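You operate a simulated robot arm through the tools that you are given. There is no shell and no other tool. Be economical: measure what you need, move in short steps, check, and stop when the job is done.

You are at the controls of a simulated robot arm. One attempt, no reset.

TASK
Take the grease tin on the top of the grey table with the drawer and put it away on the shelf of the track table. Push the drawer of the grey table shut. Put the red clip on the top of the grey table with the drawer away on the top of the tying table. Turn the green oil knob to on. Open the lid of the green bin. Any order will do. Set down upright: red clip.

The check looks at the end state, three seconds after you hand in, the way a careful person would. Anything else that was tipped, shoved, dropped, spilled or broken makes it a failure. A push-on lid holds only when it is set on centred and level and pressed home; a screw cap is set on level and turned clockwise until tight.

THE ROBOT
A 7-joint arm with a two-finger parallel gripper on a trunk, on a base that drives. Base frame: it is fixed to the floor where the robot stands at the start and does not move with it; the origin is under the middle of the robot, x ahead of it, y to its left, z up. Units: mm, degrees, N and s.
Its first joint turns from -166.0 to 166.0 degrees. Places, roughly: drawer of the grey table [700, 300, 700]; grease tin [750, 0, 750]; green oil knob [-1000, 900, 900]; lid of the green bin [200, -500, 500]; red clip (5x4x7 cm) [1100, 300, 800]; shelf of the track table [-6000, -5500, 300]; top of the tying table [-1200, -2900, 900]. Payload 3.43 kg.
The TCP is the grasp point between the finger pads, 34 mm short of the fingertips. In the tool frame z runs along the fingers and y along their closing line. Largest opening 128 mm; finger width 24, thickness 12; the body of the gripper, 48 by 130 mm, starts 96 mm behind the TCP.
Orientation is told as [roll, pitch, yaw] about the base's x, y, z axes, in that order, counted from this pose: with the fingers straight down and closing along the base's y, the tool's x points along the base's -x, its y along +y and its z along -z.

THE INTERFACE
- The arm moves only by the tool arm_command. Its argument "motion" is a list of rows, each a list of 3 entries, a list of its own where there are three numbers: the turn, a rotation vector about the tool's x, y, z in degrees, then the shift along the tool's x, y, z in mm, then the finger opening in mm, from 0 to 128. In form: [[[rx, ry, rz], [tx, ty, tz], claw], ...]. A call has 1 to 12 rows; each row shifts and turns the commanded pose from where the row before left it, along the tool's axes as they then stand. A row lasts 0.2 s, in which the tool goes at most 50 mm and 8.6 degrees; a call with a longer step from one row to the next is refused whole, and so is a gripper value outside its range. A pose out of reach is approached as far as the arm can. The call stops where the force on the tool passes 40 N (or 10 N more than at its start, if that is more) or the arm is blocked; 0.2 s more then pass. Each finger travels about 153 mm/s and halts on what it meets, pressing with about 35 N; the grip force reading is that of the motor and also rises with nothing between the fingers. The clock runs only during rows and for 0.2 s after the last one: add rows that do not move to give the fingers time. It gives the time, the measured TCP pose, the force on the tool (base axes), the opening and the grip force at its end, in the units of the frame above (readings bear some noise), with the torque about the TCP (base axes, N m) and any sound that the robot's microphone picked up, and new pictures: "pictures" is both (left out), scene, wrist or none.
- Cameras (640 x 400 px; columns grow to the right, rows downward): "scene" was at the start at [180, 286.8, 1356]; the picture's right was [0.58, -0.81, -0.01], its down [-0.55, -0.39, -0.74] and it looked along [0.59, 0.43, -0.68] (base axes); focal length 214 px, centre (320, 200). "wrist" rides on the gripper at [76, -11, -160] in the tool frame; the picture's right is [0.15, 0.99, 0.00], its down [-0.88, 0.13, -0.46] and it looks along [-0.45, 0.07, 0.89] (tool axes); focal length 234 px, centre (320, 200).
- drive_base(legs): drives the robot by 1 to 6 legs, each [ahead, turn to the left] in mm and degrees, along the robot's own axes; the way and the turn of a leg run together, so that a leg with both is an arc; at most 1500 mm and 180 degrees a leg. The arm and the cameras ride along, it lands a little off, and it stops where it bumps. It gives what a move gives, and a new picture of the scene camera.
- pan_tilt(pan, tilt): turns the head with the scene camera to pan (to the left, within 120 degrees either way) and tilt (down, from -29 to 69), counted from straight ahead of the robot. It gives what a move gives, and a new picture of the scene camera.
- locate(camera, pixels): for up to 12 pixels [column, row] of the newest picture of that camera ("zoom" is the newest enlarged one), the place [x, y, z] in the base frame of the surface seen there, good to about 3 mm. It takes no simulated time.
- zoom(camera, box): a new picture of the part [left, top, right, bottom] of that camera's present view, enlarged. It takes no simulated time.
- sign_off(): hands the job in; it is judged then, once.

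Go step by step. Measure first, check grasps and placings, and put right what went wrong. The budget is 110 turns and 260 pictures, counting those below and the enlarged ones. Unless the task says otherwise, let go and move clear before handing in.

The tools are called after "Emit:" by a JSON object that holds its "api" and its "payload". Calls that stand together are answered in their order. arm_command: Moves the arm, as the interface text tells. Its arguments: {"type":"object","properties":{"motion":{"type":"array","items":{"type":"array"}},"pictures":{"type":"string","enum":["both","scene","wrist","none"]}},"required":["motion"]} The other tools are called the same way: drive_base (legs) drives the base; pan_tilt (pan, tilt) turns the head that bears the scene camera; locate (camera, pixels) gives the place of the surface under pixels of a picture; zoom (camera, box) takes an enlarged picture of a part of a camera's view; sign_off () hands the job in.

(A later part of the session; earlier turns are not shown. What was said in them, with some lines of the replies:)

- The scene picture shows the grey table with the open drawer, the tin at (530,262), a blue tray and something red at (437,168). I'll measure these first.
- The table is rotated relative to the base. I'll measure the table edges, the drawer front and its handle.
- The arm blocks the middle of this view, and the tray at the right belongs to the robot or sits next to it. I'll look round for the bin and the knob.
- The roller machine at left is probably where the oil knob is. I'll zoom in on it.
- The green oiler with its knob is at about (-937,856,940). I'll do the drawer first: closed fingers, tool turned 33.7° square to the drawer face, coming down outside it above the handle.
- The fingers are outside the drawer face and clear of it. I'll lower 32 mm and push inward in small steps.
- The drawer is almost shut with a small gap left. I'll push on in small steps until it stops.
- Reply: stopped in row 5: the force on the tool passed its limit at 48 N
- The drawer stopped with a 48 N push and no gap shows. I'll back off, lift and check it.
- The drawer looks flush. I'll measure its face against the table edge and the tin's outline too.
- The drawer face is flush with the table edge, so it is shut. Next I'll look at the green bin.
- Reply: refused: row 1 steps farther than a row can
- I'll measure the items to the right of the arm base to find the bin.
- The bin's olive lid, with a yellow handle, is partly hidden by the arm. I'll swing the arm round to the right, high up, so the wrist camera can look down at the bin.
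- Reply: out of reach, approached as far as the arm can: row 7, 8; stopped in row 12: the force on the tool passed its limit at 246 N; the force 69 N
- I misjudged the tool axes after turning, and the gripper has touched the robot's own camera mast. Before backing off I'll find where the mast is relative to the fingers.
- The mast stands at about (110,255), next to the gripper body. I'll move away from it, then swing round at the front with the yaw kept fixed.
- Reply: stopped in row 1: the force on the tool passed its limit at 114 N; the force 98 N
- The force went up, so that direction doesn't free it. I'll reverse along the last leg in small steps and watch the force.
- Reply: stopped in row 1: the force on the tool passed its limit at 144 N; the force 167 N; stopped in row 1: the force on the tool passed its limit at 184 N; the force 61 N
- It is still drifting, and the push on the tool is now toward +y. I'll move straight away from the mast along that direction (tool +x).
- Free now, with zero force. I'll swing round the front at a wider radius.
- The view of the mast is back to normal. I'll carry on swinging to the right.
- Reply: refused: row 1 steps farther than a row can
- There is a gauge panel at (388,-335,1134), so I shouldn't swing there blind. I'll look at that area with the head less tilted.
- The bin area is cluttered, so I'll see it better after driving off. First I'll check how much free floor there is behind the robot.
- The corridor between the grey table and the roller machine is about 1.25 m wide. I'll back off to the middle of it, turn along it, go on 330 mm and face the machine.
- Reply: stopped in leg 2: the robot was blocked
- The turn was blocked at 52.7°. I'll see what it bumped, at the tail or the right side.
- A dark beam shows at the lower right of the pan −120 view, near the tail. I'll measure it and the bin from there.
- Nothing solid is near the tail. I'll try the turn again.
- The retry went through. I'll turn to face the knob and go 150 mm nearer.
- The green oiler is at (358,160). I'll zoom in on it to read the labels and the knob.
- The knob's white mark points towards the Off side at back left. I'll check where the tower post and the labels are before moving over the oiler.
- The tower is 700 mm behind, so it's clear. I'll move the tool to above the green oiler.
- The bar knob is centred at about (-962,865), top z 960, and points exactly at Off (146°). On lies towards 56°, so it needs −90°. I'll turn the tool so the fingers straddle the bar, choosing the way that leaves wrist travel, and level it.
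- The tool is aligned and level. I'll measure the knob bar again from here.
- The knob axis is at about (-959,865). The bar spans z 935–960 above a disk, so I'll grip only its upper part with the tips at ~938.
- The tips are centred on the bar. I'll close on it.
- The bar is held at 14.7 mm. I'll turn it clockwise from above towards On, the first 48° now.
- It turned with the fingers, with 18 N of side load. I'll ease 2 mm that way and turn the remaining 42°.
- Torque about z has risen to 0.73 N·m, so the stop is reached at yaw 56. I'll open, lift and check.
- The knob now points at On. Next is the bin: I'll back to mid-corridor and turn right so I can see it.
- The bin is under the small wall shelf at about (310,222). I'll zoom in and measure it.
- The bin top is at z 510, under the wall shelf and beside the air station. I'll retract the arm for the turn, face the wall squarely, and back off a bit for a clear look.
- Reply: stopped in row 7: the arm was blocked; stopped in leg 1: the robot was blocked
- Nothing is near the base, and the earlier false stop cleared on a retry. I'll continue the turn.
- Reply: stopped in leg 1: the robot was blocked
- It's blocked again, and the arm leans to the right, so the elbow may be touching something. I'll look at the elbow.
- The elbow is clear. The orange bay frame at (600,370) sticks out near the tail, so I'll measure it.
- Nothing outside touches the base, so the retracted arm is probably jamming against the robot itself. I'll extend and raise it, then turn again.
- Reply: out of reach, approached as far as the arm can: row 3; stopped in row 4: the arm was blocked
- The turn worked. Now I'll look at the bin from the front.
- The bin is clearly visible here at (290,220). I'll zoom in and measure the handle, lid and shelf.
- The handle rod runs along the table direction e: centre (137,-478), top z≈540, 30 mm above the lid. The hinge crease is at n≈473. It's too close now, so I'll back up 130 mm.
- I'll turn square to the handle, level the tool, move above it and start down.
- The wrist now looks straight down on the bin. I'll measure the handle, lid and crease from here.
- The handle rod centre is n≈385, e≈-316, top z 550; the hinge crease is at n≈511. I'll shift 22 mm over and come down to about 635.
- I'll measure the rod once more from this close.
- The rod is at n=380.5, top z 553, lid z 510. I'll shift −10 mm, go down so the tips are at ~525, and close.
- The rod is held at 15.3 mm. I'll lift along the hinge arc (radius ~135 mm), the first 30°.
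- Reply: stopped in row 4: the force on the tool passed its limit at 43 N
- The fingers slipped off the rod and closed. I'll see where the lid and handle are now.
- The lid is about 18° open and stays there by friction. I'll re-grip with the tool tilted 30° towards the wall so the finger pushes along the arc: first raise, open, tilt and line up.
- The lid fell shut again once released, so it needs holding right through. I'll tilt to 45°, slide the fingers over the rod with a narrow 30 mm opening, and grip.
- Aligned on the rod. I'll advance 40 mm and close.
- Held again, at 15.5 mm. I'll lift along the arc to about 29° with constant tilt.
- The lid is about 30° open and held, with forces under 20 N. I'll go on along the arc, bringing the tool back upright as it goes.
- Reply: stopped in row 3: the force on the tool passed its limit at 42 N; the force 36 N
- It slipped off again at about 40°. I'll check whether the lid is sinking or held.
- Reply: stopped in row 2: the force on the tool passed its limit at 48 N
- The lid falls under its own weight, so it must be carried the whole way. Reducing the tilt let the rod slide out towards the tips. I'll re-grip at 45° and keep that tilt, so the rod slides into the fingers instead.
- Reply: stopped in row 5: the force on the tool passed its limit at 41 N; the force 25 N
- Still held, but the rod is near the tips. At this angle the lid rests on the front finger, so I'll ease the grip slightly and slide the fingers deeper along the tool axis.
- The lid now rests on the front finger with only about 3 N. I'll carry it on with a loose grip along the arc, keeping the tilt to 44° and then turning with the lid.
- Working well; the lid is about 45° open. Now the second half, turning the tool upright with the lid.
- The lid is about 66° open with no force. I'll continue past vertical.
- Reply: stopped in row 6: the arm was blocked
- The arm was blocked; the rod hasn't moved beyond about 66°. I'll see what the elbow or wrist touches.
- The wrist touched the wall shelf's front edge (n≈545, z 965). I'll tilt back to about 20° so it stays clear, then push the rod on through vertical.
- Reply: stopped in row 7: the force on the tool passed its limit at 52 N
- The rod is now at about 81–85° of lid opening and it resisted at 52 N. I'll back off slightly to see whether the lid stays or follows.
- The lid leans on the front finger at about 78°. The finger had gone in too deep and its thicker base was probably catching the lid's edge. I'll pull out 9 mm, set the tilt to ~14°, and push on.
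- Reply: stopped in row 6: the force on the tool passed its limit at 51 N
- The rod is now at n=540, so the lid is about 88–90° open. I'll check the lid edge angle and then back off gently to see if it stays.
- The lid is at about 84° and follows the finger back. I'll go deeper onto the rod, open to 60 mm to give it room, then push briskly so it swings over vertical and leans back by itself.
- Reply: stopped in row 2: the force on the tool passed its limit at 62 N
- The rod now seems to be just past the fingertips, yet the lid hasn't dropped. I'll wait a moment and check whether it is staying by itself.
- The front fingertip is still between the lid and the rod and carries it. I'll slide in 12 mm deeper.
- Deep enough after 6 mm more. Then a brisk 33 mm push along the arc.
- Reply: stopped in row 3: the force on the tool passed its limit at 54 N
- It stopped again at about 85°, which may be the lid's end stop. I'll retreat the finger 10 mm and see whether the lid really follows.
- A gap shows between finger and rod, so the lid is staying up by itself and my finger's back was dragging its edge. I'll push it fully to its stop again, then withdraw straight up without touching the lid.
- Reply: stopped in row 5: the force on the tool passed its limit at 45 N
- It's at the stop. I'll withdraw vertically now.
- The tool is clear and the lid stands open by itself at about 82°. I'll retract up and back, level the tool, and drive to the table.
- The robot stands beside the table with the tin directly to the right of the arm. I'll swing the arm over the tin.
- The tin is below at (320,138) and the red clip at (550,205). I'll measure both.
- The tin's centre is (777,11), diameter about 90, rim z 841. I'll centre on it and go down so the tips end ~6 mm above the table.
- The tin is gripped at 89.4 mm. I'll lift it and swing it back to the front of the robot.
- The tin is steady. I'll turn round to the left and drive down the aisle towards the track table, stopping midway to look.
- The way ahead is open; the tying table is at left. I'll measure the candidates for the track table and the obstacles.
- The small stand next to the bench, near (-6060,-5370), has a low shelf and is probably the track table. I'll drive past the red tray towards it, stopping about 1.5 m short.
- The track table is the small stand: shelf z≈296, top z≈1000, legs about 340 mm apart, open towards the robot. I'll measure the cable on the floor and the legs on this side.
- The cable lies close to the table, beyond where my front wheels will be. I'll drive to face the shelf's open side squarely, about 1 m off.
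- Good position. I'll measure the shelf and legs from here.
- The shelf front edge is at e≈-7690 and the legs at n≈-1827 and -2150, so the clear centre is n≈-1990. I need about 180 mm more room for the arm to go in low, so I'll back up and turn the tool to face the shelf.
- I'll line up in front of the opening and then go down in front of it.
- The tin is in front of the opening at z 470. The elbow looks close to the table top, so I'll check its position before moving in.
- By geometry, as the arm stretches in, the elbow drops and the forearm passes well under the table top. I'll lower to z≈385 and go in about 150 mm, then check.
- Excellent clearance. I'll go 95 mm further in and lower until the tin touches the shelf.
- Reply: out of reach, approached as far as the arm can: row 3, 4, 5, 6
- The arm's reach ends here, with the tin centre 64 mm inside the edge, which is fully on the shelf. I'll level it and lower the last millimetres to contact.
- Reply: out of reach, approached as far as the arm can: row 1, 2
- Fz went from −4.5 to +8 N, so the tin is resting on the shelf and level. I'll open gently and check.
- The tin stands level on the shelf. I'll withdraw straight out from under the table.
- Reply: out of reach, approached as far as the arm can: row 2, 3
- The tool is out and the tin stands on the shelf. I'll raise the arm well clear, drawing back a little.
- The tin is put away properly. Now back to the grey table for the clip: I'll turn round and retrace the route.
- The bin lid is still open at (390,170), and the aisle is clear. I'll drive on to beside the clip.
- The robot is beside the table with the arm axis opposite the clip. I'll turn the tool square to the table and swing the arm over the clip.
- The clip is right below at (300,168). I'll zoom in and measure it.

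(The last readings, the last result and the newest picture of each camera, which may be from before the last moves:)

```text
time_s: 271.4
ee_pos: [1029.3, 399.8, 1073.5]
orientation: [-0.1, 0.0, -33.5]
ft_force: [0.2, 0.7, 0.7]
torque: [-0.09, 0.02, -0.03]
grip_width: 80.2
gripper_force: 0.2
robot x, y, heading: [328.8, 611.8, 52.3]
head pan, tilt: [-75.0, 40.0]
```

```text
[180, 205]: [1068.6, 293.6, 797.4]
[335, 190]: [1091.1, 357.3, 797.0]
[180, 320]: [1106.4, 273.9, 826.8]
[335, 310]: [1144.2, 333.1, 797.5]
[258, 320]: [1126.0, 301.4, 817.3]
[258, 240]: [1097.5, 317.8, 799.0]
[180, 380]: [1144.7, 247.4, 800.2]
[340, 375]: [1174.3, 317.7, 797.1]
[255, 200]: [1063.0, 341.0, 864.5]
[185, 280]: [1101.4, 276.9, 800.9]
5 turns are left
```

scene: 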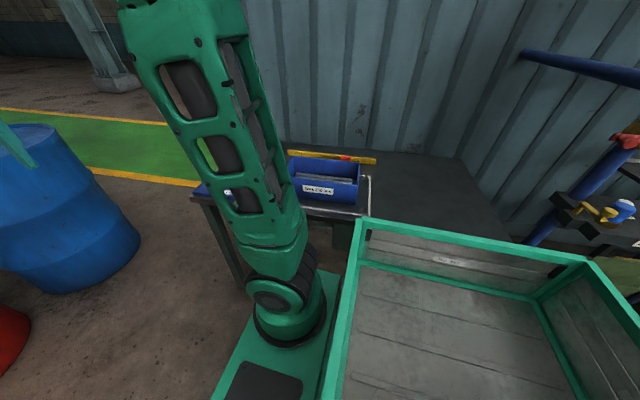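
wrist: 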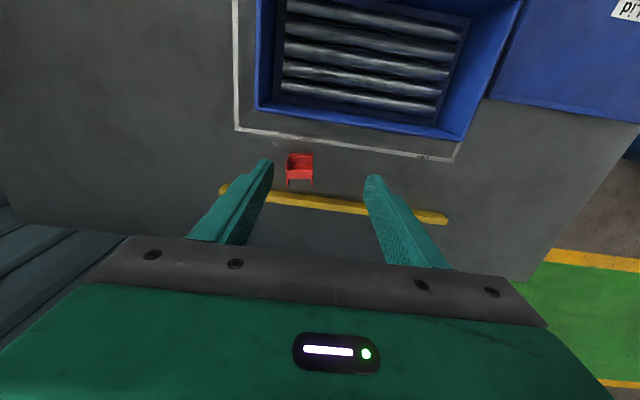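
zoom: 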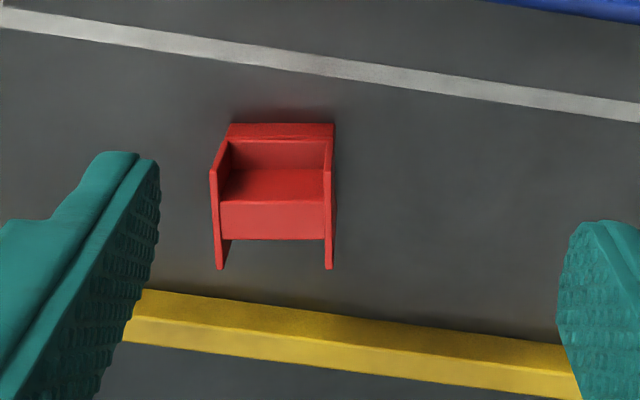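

The clip stands upright, centre n≈703, e≈879, top z≈864, side plates along the closing line. Few turns are left, so I'll grasp, lift, swing to the front and drive to the tying table in one go.

Emit:
{"api": "arm_command", "payload": {"motion": [[[0, 0, 0], [-34.2, -12.5, 0], 90], [[0, 0, 0], [-34.2, -12.5, 0], 90], [[0, 0, 0], [0, 0, 45], 90], [[0, 0, 0], [0, 0, 45], 90], [[0, 0, 0], [0, 0, 45], 90], [[0, 0, 0], [0, 0, 45], 90], [[0, 0, 0], [0, 0, 44], 90], [[0, 0, 0], [0, 0, 0], 90], [[0, 0, 0], [0, 0, 0], 65], [[0, 0, 0], [0, 0, 0], 45], [[0, 0, 0], [0, 0, 0], 30], [[0, 0, 0], [0, 0, 0], 30]], "pictures": "wrist"}}

Emit:
{"api": "arm_command", "payload": {"motion": [[[0, 0, 0], [0, 0, -20], 30], [[0, 0, 0], [0, 0, -45], 30], [[0, 0, 0], [0, 0, -47], 30], [[0, 0, 0], [0, 0, -47], 30], [[0, 0, 0], [0, 0, -47], 30], [[0, 0, 0], [0, 0, -47], 30], [[0, 0, 0], [0, 0, -47], 30], [[0, 0, 0], [34, 32, 0], 30], [[0, 0, 0], [34, 32, 0], 30], [[0, 0, 0], [34, 32, 0], 30], [[0, 0, 0], [34, 32, 0], 30]], "pictures": "wrist"}}

Emit:
{"api": "arm_command", "payload": {"motion": [[[0, 0, 0], [23, 35, 0], 30], [[0, 0, 0], [23, 35, 0], 30], [[0, 0, 0], [23, 35, 0], 30], [[0, 0, 0], [23, 35, 0], 30], [[0, 0, 0], [23, 35, 0], 30], [[0, 0, 0], [23, 35, 0], 30], [[0, 0, 0], [38, 25, 0], 30], [[0, 0, 0], [38, 25, 0], 30], [[0, 0, 0], [38, 25, 0], 30], [[0, 0, 0], [38, 25, 0], 30], [[0, 0, 0], [38, 25, 0], 30], [[0, 0, 0], [38, 25, 0], 30]], "pictures": "none"}}

Emit:
{"api": "drive_base", "payload": {"legs": [[300, 40], [200, 50], [0, 94], [1500, 0], [1500, 0], [1379, 0]]}}

Emit:
{"api": "drive_base", "payload": {"legs": [[0, 90]]}}

Emit:
{"api": "pan_tilt", "payload": {"pan": 0, "tilt": 38}}

Emit:
{"api": "zoom", "payload": {"camera": "scene", "box": [120, 60, 520, 310]}}

```text
time_s: 274.0
ee_pos: [1072.0, 337.7, 848.2]
orientation: [-0.2, 0.1, -33.6]
ft_force: [-0.1, -1.5, -0.1]
torque: [0.0, -0.02, -0.01]
grip_width: 44.1
gripper_force: 35.3
robot x, y, heading: [331.2, 612.1, 52.2]
head pan, tilt: [-75.0, 40.0]
```

wrist: 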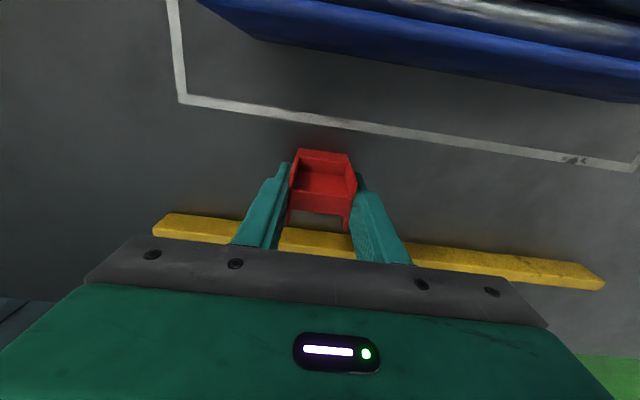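

```text
time_s: 276.4
ee_pos: [1029.1, 522.6, 1150.1]
orientation: [-0.1, 0.1, -33.6]
ft_force: [0.3, -0.5, -0.6]
torque: [0.05, -0.02, 0.0]
grip_width: 44.3
gripper_force: 34.8
robot x, y, heading: [328.2, 611.5, 52.4]
head pan, tilt: [-75.0, 40.0]
```

wrist: 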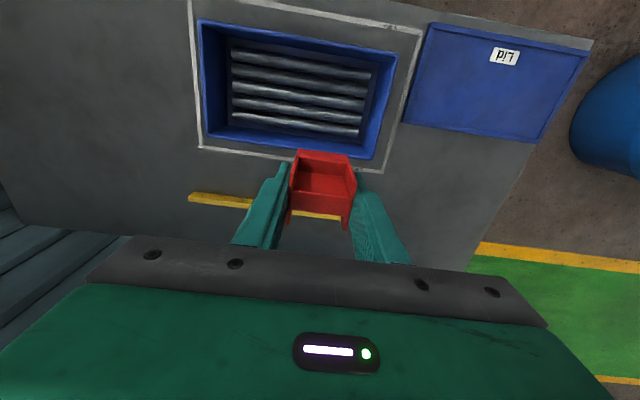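

```text
time_s: 279.0
ee_pos: [924.3, 1023.8, 1148.5]
orientation: [0.0, -0.1, -33.8]
ft_force: [0.0, -0.8, 0.1]
torque: [0.02, 0.0, -0.02]
grip_width: 44.2
gripper_force: 34.6
robot x, y, heading: [330.9, 613.3, 52.0]
head pan, tilt: [-75.0, 40.0]
```

```text
time_s: 309.4
ee_pos: [-2878.3, -2899.2, 1148.3]
orientation: [-0.1, 0.1, 146.3]
ft_force: [0.6, 0.7, -0.9]
torque: [-0.01, 0.01, -0.02]
grip_width: 44.1
gripper_force: 34.9
robot x, y, heading: [-2282.2, -2486.2, -127.7]
head pan, tilt: [-75.0, 40.0]
```

scene: 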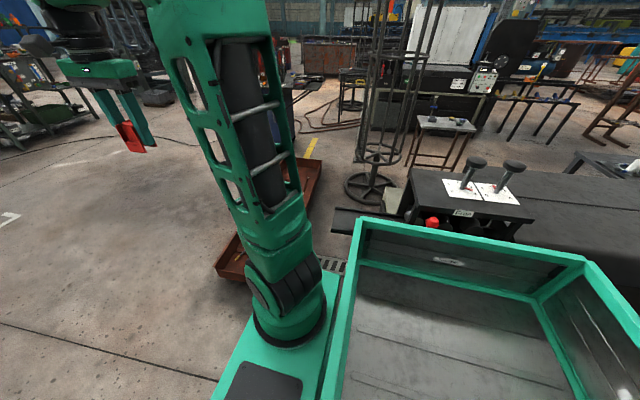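

```text
time_s: 311.2
ee_pos: [-2755.5, -2976.3, 1174.0]
orientation: [2.1, -0.4, 158.4]
ft_force: [-0.2, -1.3, -1.7]
torque: [0.11, -0.07, -0.01]
grip_width: 44.1
gripper_force: 35.3
robot x, y, heading: [-2279.1, -2489.9, -116.1]
head pan, tilt: [-75.0, 40.0]
stopped in leg 1: the robot was blocked; the commanded pose is now the measured one
```

scene: 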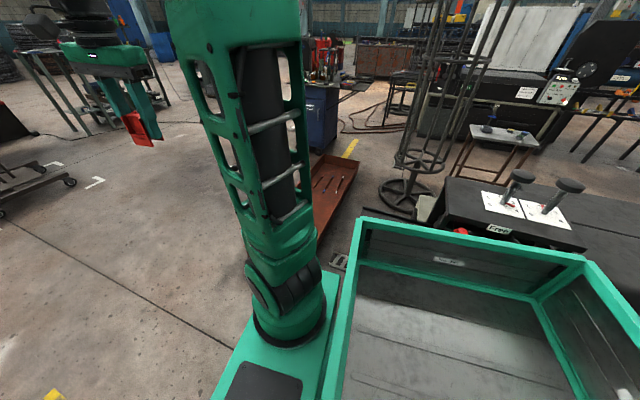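

```text
time_s: 312.6
ee_pos: [-2756.9, -2976.7, 1174.7]
orientation: [1.9, -0.3, 158.5]
ft_force: [-0.2, -0.8, -1.0]
torque: [0.02, 0.04, 0.0]
grip_width: 44.3
gripper_force: 35.0
robot x, y, heading: [-2284.4, -2483.1, -115.8]
head pan, tilt: [0.0, 38.0]
```

scene: 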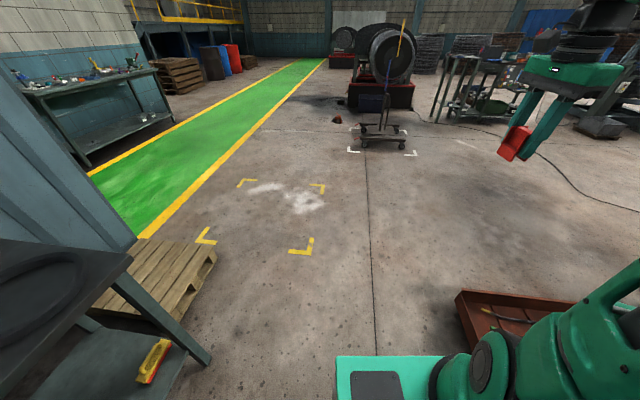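

```text
1.60 times, centred on (320, 185) of scene
4 turns are left
```

zoom: 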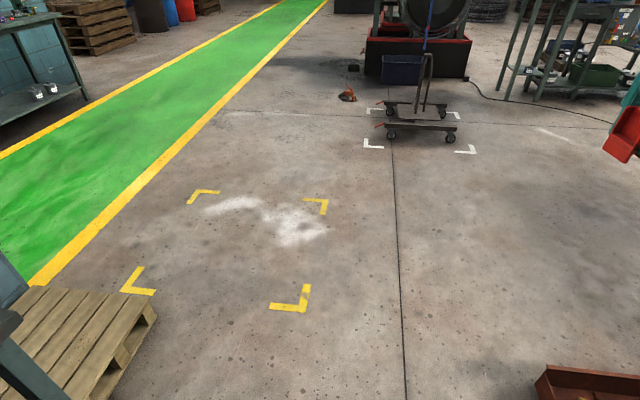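

The clip is held. The turn was blocked because the tail met the cabinet on the right. I'll go ahead clear of it, turn fully round to the left, come back alongside the table and face it, then bring the arm over the table edge to look.

Emit:
{"api": "drive_base", "payload": {"legs": [[300, 0], [0, 152], [346, 0], [0, -70]]}}

Emit:
{"api": "arm_command", "payload": {"motion": [[[1.9, 0, 0], [40, 0, 0], 30], [[0, 0, 0], [40, 0, 0], 30], [[0, 0, 0], [40, 0, 0], 30], [[0, 0, 0], [40, 0, 0], 30], [[0, 0, 0], [40, 0, 0], 30], [[0, 0, 0], [40, 0, 0], 30], [[0, 0, 0], [40, 0, 0], 30], [[0, 0, 0], [40, 0, 0], 30]], "pictures": "wrist"}}

Emit:
{"api": "pan_tilt", "payload": {"pan": 0, "tilt": 40}}

Emit:
{"api": "locate", "payload": {"camera": "wrist", "pixels": [[320, 60], [320, 110], [320, 270], [200, 110], [440, 110], [200, 60], [440, 60], [200, 160], [440, 160], [520, 110], [520, 180], [120, 110]]}}

Emit:
{"api": "locate", "payload": {"camera": "scene", "pixels": [[200, 180], [200, 220], [240, 200], [240, 240], [280, 200], [280, 240], [320, 200], [320, 240], [360, 200], [360, 240], [400, 200], [400, 240]]}}

Emit:
{"api": "zoom", "payload": {"camera": "scene", "box": [120, 100, 520, 350]}}

```text
time_s: 327.1
ee_pos: [-1698.1, -3069.5, 1173.6]
orientation: [2.0, -0.4, -118.2]
ft_force: [-0.9, 0.3, -0.2]
torque: [-0.02, 0.02, 0.0]
grip_width: 44.3
gripper_force: 34.5
robot x, y, heading: [-2136.0, -2540.1, -32.3]
head pan, tilt: [0.0, 38.0]
```

scene: 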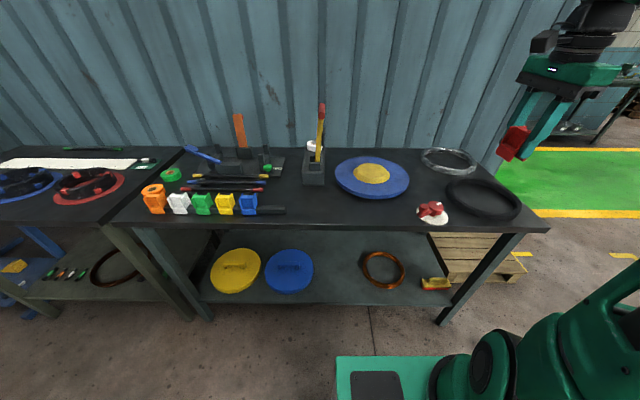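

```text
time_s: 328.9
ee_pos: [-1560.3, -2779.6, 1179.6]
orientation: [0.9, -0.3, -118.3]
ft_force: [-0.7, 0.0, -1.2]
torque: [0.03, -0.05, -0.02]
grip_width: 44.3
gripper_force: 34.9
robot x, y, heading: [-2132.5, -2544.8, -32.5]
head pan, tilt: [0.0, 38.0]
```

wrist: 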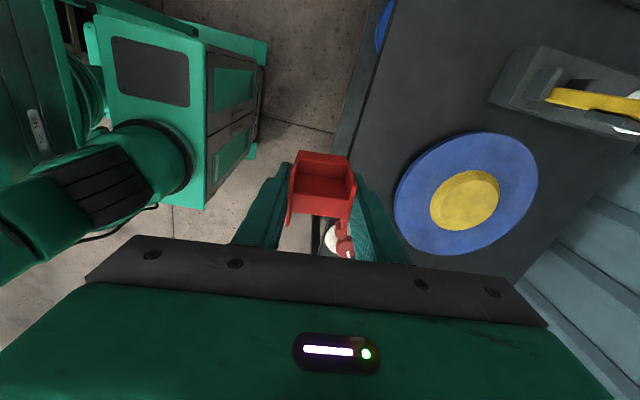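

```text
time_s: 329.6
ee_pos: [-1561.4, -2779.7, 1179.1]
orientation: [0.9, -0.3, -118.2]
ft_force: [-0.2, 0.0, 0.1]
torque: [-0.04, -0.02, -0.05]
grip_width: 44.1
gripper_force: 34.8
robot x, y, heading: [-2131.9, -2547.4, -32.9]
head pan, tilt: [0.0, 40.0]
```

scene: 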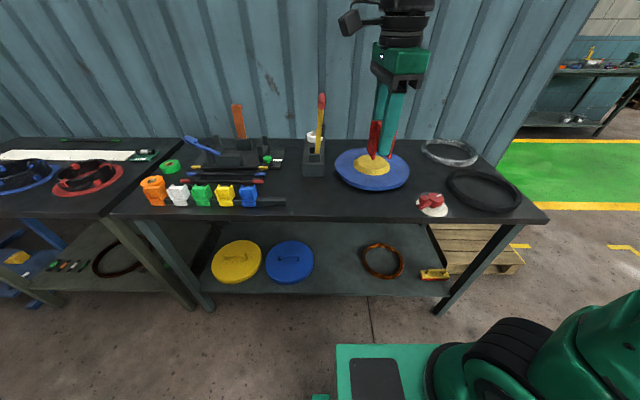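

```text
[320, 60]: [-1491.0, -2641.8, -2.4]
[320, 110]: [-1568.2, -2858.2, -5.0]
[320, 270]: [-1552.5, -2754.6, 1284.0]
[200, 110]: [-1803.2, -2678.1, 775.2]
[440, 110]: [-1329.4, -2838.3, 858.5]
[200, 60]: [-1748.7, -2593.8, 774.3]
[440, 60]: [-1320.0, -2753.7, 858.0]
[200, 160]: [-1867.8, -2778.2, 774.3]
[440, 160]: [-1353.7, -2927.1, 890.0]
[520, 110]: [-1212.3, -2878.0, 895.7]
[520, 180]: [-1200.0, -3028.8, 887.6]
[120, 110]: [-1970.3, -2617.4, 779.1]
```

```text
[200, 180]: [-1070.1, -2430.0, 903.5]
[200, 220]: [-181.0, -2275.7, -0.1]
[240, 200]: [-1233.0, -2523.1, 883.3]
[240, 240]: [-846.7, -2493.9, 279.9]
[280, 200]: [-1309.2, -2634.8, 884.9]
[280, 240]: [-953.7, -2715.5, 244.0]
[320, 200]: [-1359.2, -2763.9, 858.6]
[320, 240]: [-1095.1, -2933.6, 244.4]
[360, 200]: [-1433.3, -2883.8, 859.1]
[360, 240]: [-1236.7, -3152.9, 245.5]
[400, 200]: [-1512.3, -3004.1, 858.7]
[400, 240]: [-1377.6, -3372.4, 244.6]
```

```text
1.60 times, centred on (320, 225) of scene
3 turns are left
```

zoom: 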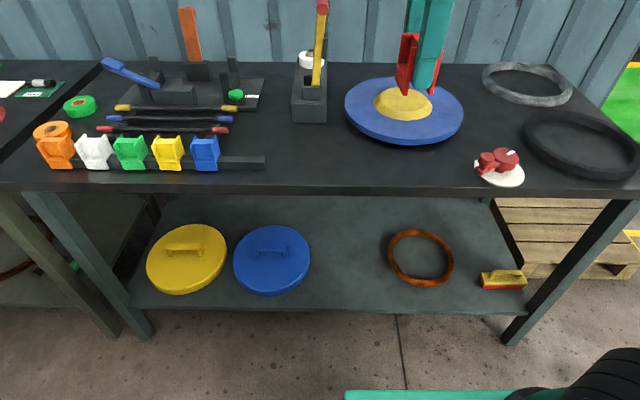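

The clip is still held and the table top (z 858.6) is free around pixel (315,200), i.e. (-1350,-2749). I'll move over it, lower, release gently, rise clear and look.

Emit:
{"api": "arm_command", "payload": {"motion": [[[0.9, 0.3, 0], [25.4, 34.3, 0], 30], [[0, 0, 0], [25.4, 34.3, 0], 30], [[0, 0, 0], [25.4, 34.3, 0], 30], [[0, 0, 0], [25.4, 34.3, 0], 30], [[0, 0, 0], [25.4, 34.3, 0], 30], [[0, 0, 0], [0, 0, 45], 30], [[0, 0, 0], [0, 0, 45], 30], [[0, 0, 0], [0, 0, 45], 30], [[0, 0, 0], [0, 0, 45], 30], [[0, 0, 0], [0, 0, 45], 30], [[0, 0, 0], [0, 0, 0], 30]], "pictures": "wrist"}}

Emit:
{"api": "arm_command", "payload": {"motion": [[[0, 0, 0], [0, 0, 26], 30], [[0, 0, 0], [0, 0, 12], 30], [[0, 0, 0], [0, 0, 6], 30], [[0, 0, 0], [0, 0, 4], 30], [[0, 0, 0], [0, 0, 0], 30]], "pictures": "none"}}

Emit:
{"api": "arm_command", "payload": {"motion": [[[0, 0, 0], [0, 0, 0], 47], [[0, 0, 0], [0, 0, 0], 52], [[0, 0, 0], [0, 0, 0], 62], [[0, 0, 0], [0, 0, 0], 75], [[0, 0, 0], [0, 0, 0], 75], [[0, 0, 0], [0, 0, -15], 75], [[0, 0, 0], [0, 0, -35], 75], [[0, 0, 0], [0, 0, -45], 75], [[0, 0, 0], [0, 0, -45], 75], [[0, 0, 0], [0, 0, -45], 75], [[0, 0, 0], [0, 0, -45], 75]], "pictures": "both"}}

Emit:
{"api": "zoom", "payload": {"camera": "scene", "box": [240, 100, 440, 240]}}

Emit:
{"api": "zoom", "payload": {"camera": "wrist", "box": [220, 60, 420, 240]}}

```text
time_s: 332.0
ee_pos: [-1348.4, -2749.4, 954.1]
orientation: [-0.1, -0.1, -118.2]
ft_force: [-1.4, -0.7, 0.1]
torque: [-0.02, -0.01, 0.03]
grip_width: 44.2
gripper_force: 35.1
robot x, y, heading: [-2129.8, -2543.8, -32.6]
head pan, tilt: [0.0, 40.0]
```

wrist: 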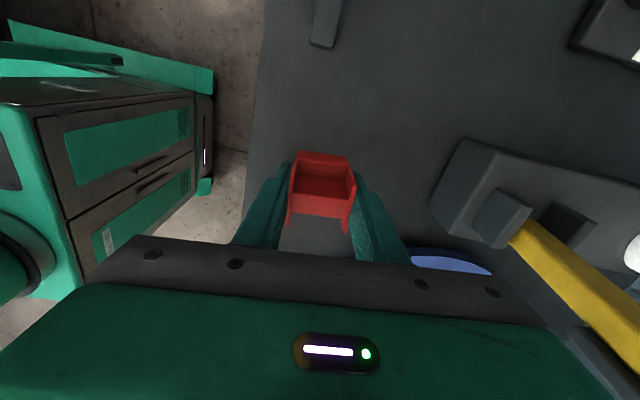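

```text
time_s: 333.2
ee_pos: [-1349.0, -2749.1, 908.5]
orientation: [0.1, 0.1, -118.2]
ft_force: [-7.4, -1.7, 32.7]
torque: [-0.04, 0.33, 0.0]
grip_width: 44.1
gripper_force: 35.3
robot x, y, heading: [-2133.2, -2545.1, -32.5]
head pan, tilt: [0.0, 40.0]
```

```text
time_s: 335.6
ee_pos: [-1346.8, -2746.8, 1137.2]
orientation: [-0.2, -0.1, -118.3]
ft_force: [0.2, 0.0, 0.4]
torque: [0.04, 0.04, -0.01]
grip_width: 75.1
gripper_force: 0.1
robot x, y, heading: [-2130.3, -2544.9, -32.6]
head pan, tilt: [0.0, 40.0]
```

scene: 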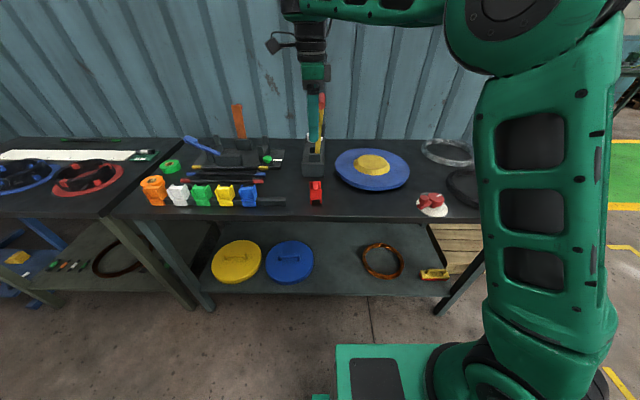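
wrist: 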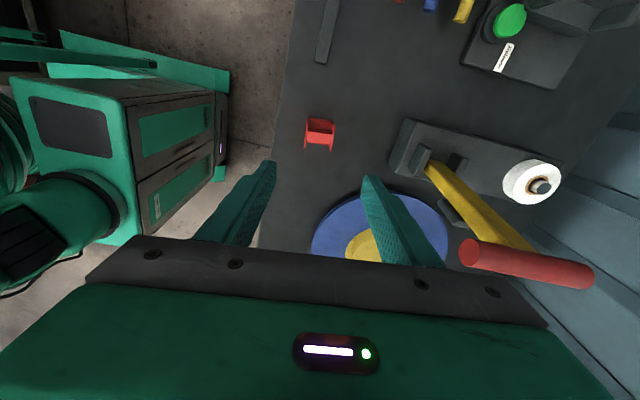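

```text
2.86 times, centred on (340, 170) of scene
```

zoom: 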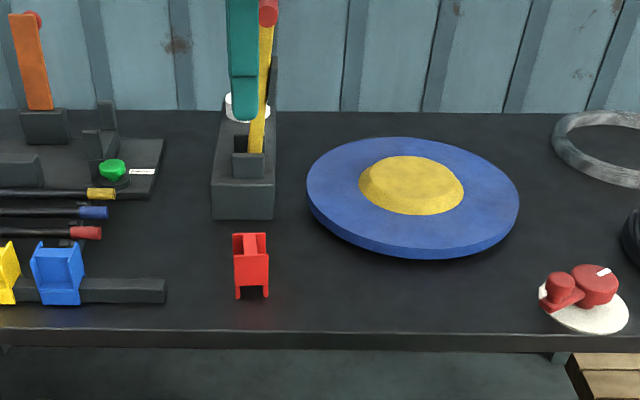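

```text
2.22 times, centred on (320, 150) of wrist
2 turns are left
```

zoom: 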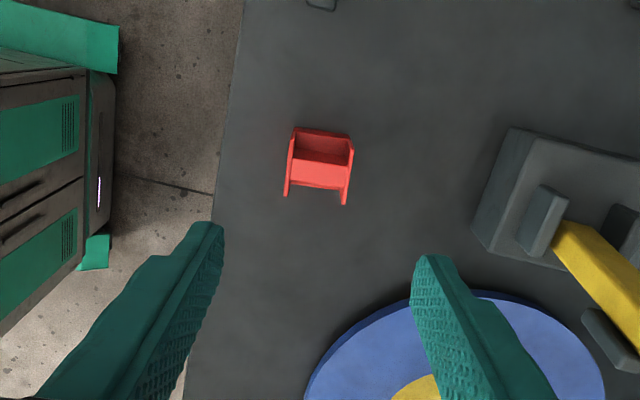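

The red clip stands upright on the tying table at (316,192), and the gripper is open and clear. I'm handing in.

Emit:
{"api": "sign_off", "payload": {}}

```text
The job is handed in.
```

I finished all five jobs and handed in; I don't have the check's result yet.

- **Grease tin:** it stands level on the shelf of the track table.
- **Drawer:** it is pushed shut, flush with the front of the grey table.
- **Red clip:** it stands upright on the top of the tying table, and the gripper is clear of it.
- **Oil knob:** the green knob points at On.
- **Bin lid:** it was open at about 82° and staying up by itself when I let go. It was still open when I drove past later, but I did not look again before handing in.

Three bumps along the way could count against the result:
- Early on, the gripper pressed against the robot's own camera mast, with over 200 N at the peak. The camera view came back to normal afterwards.
- The wrist probably touched the small wall shelf above the bin.
- The robot's tail probably touched a cabinet across the aisle from the tying table.

I did not see anything moved by these, but I did not go back to check the shelf or the cabinet.
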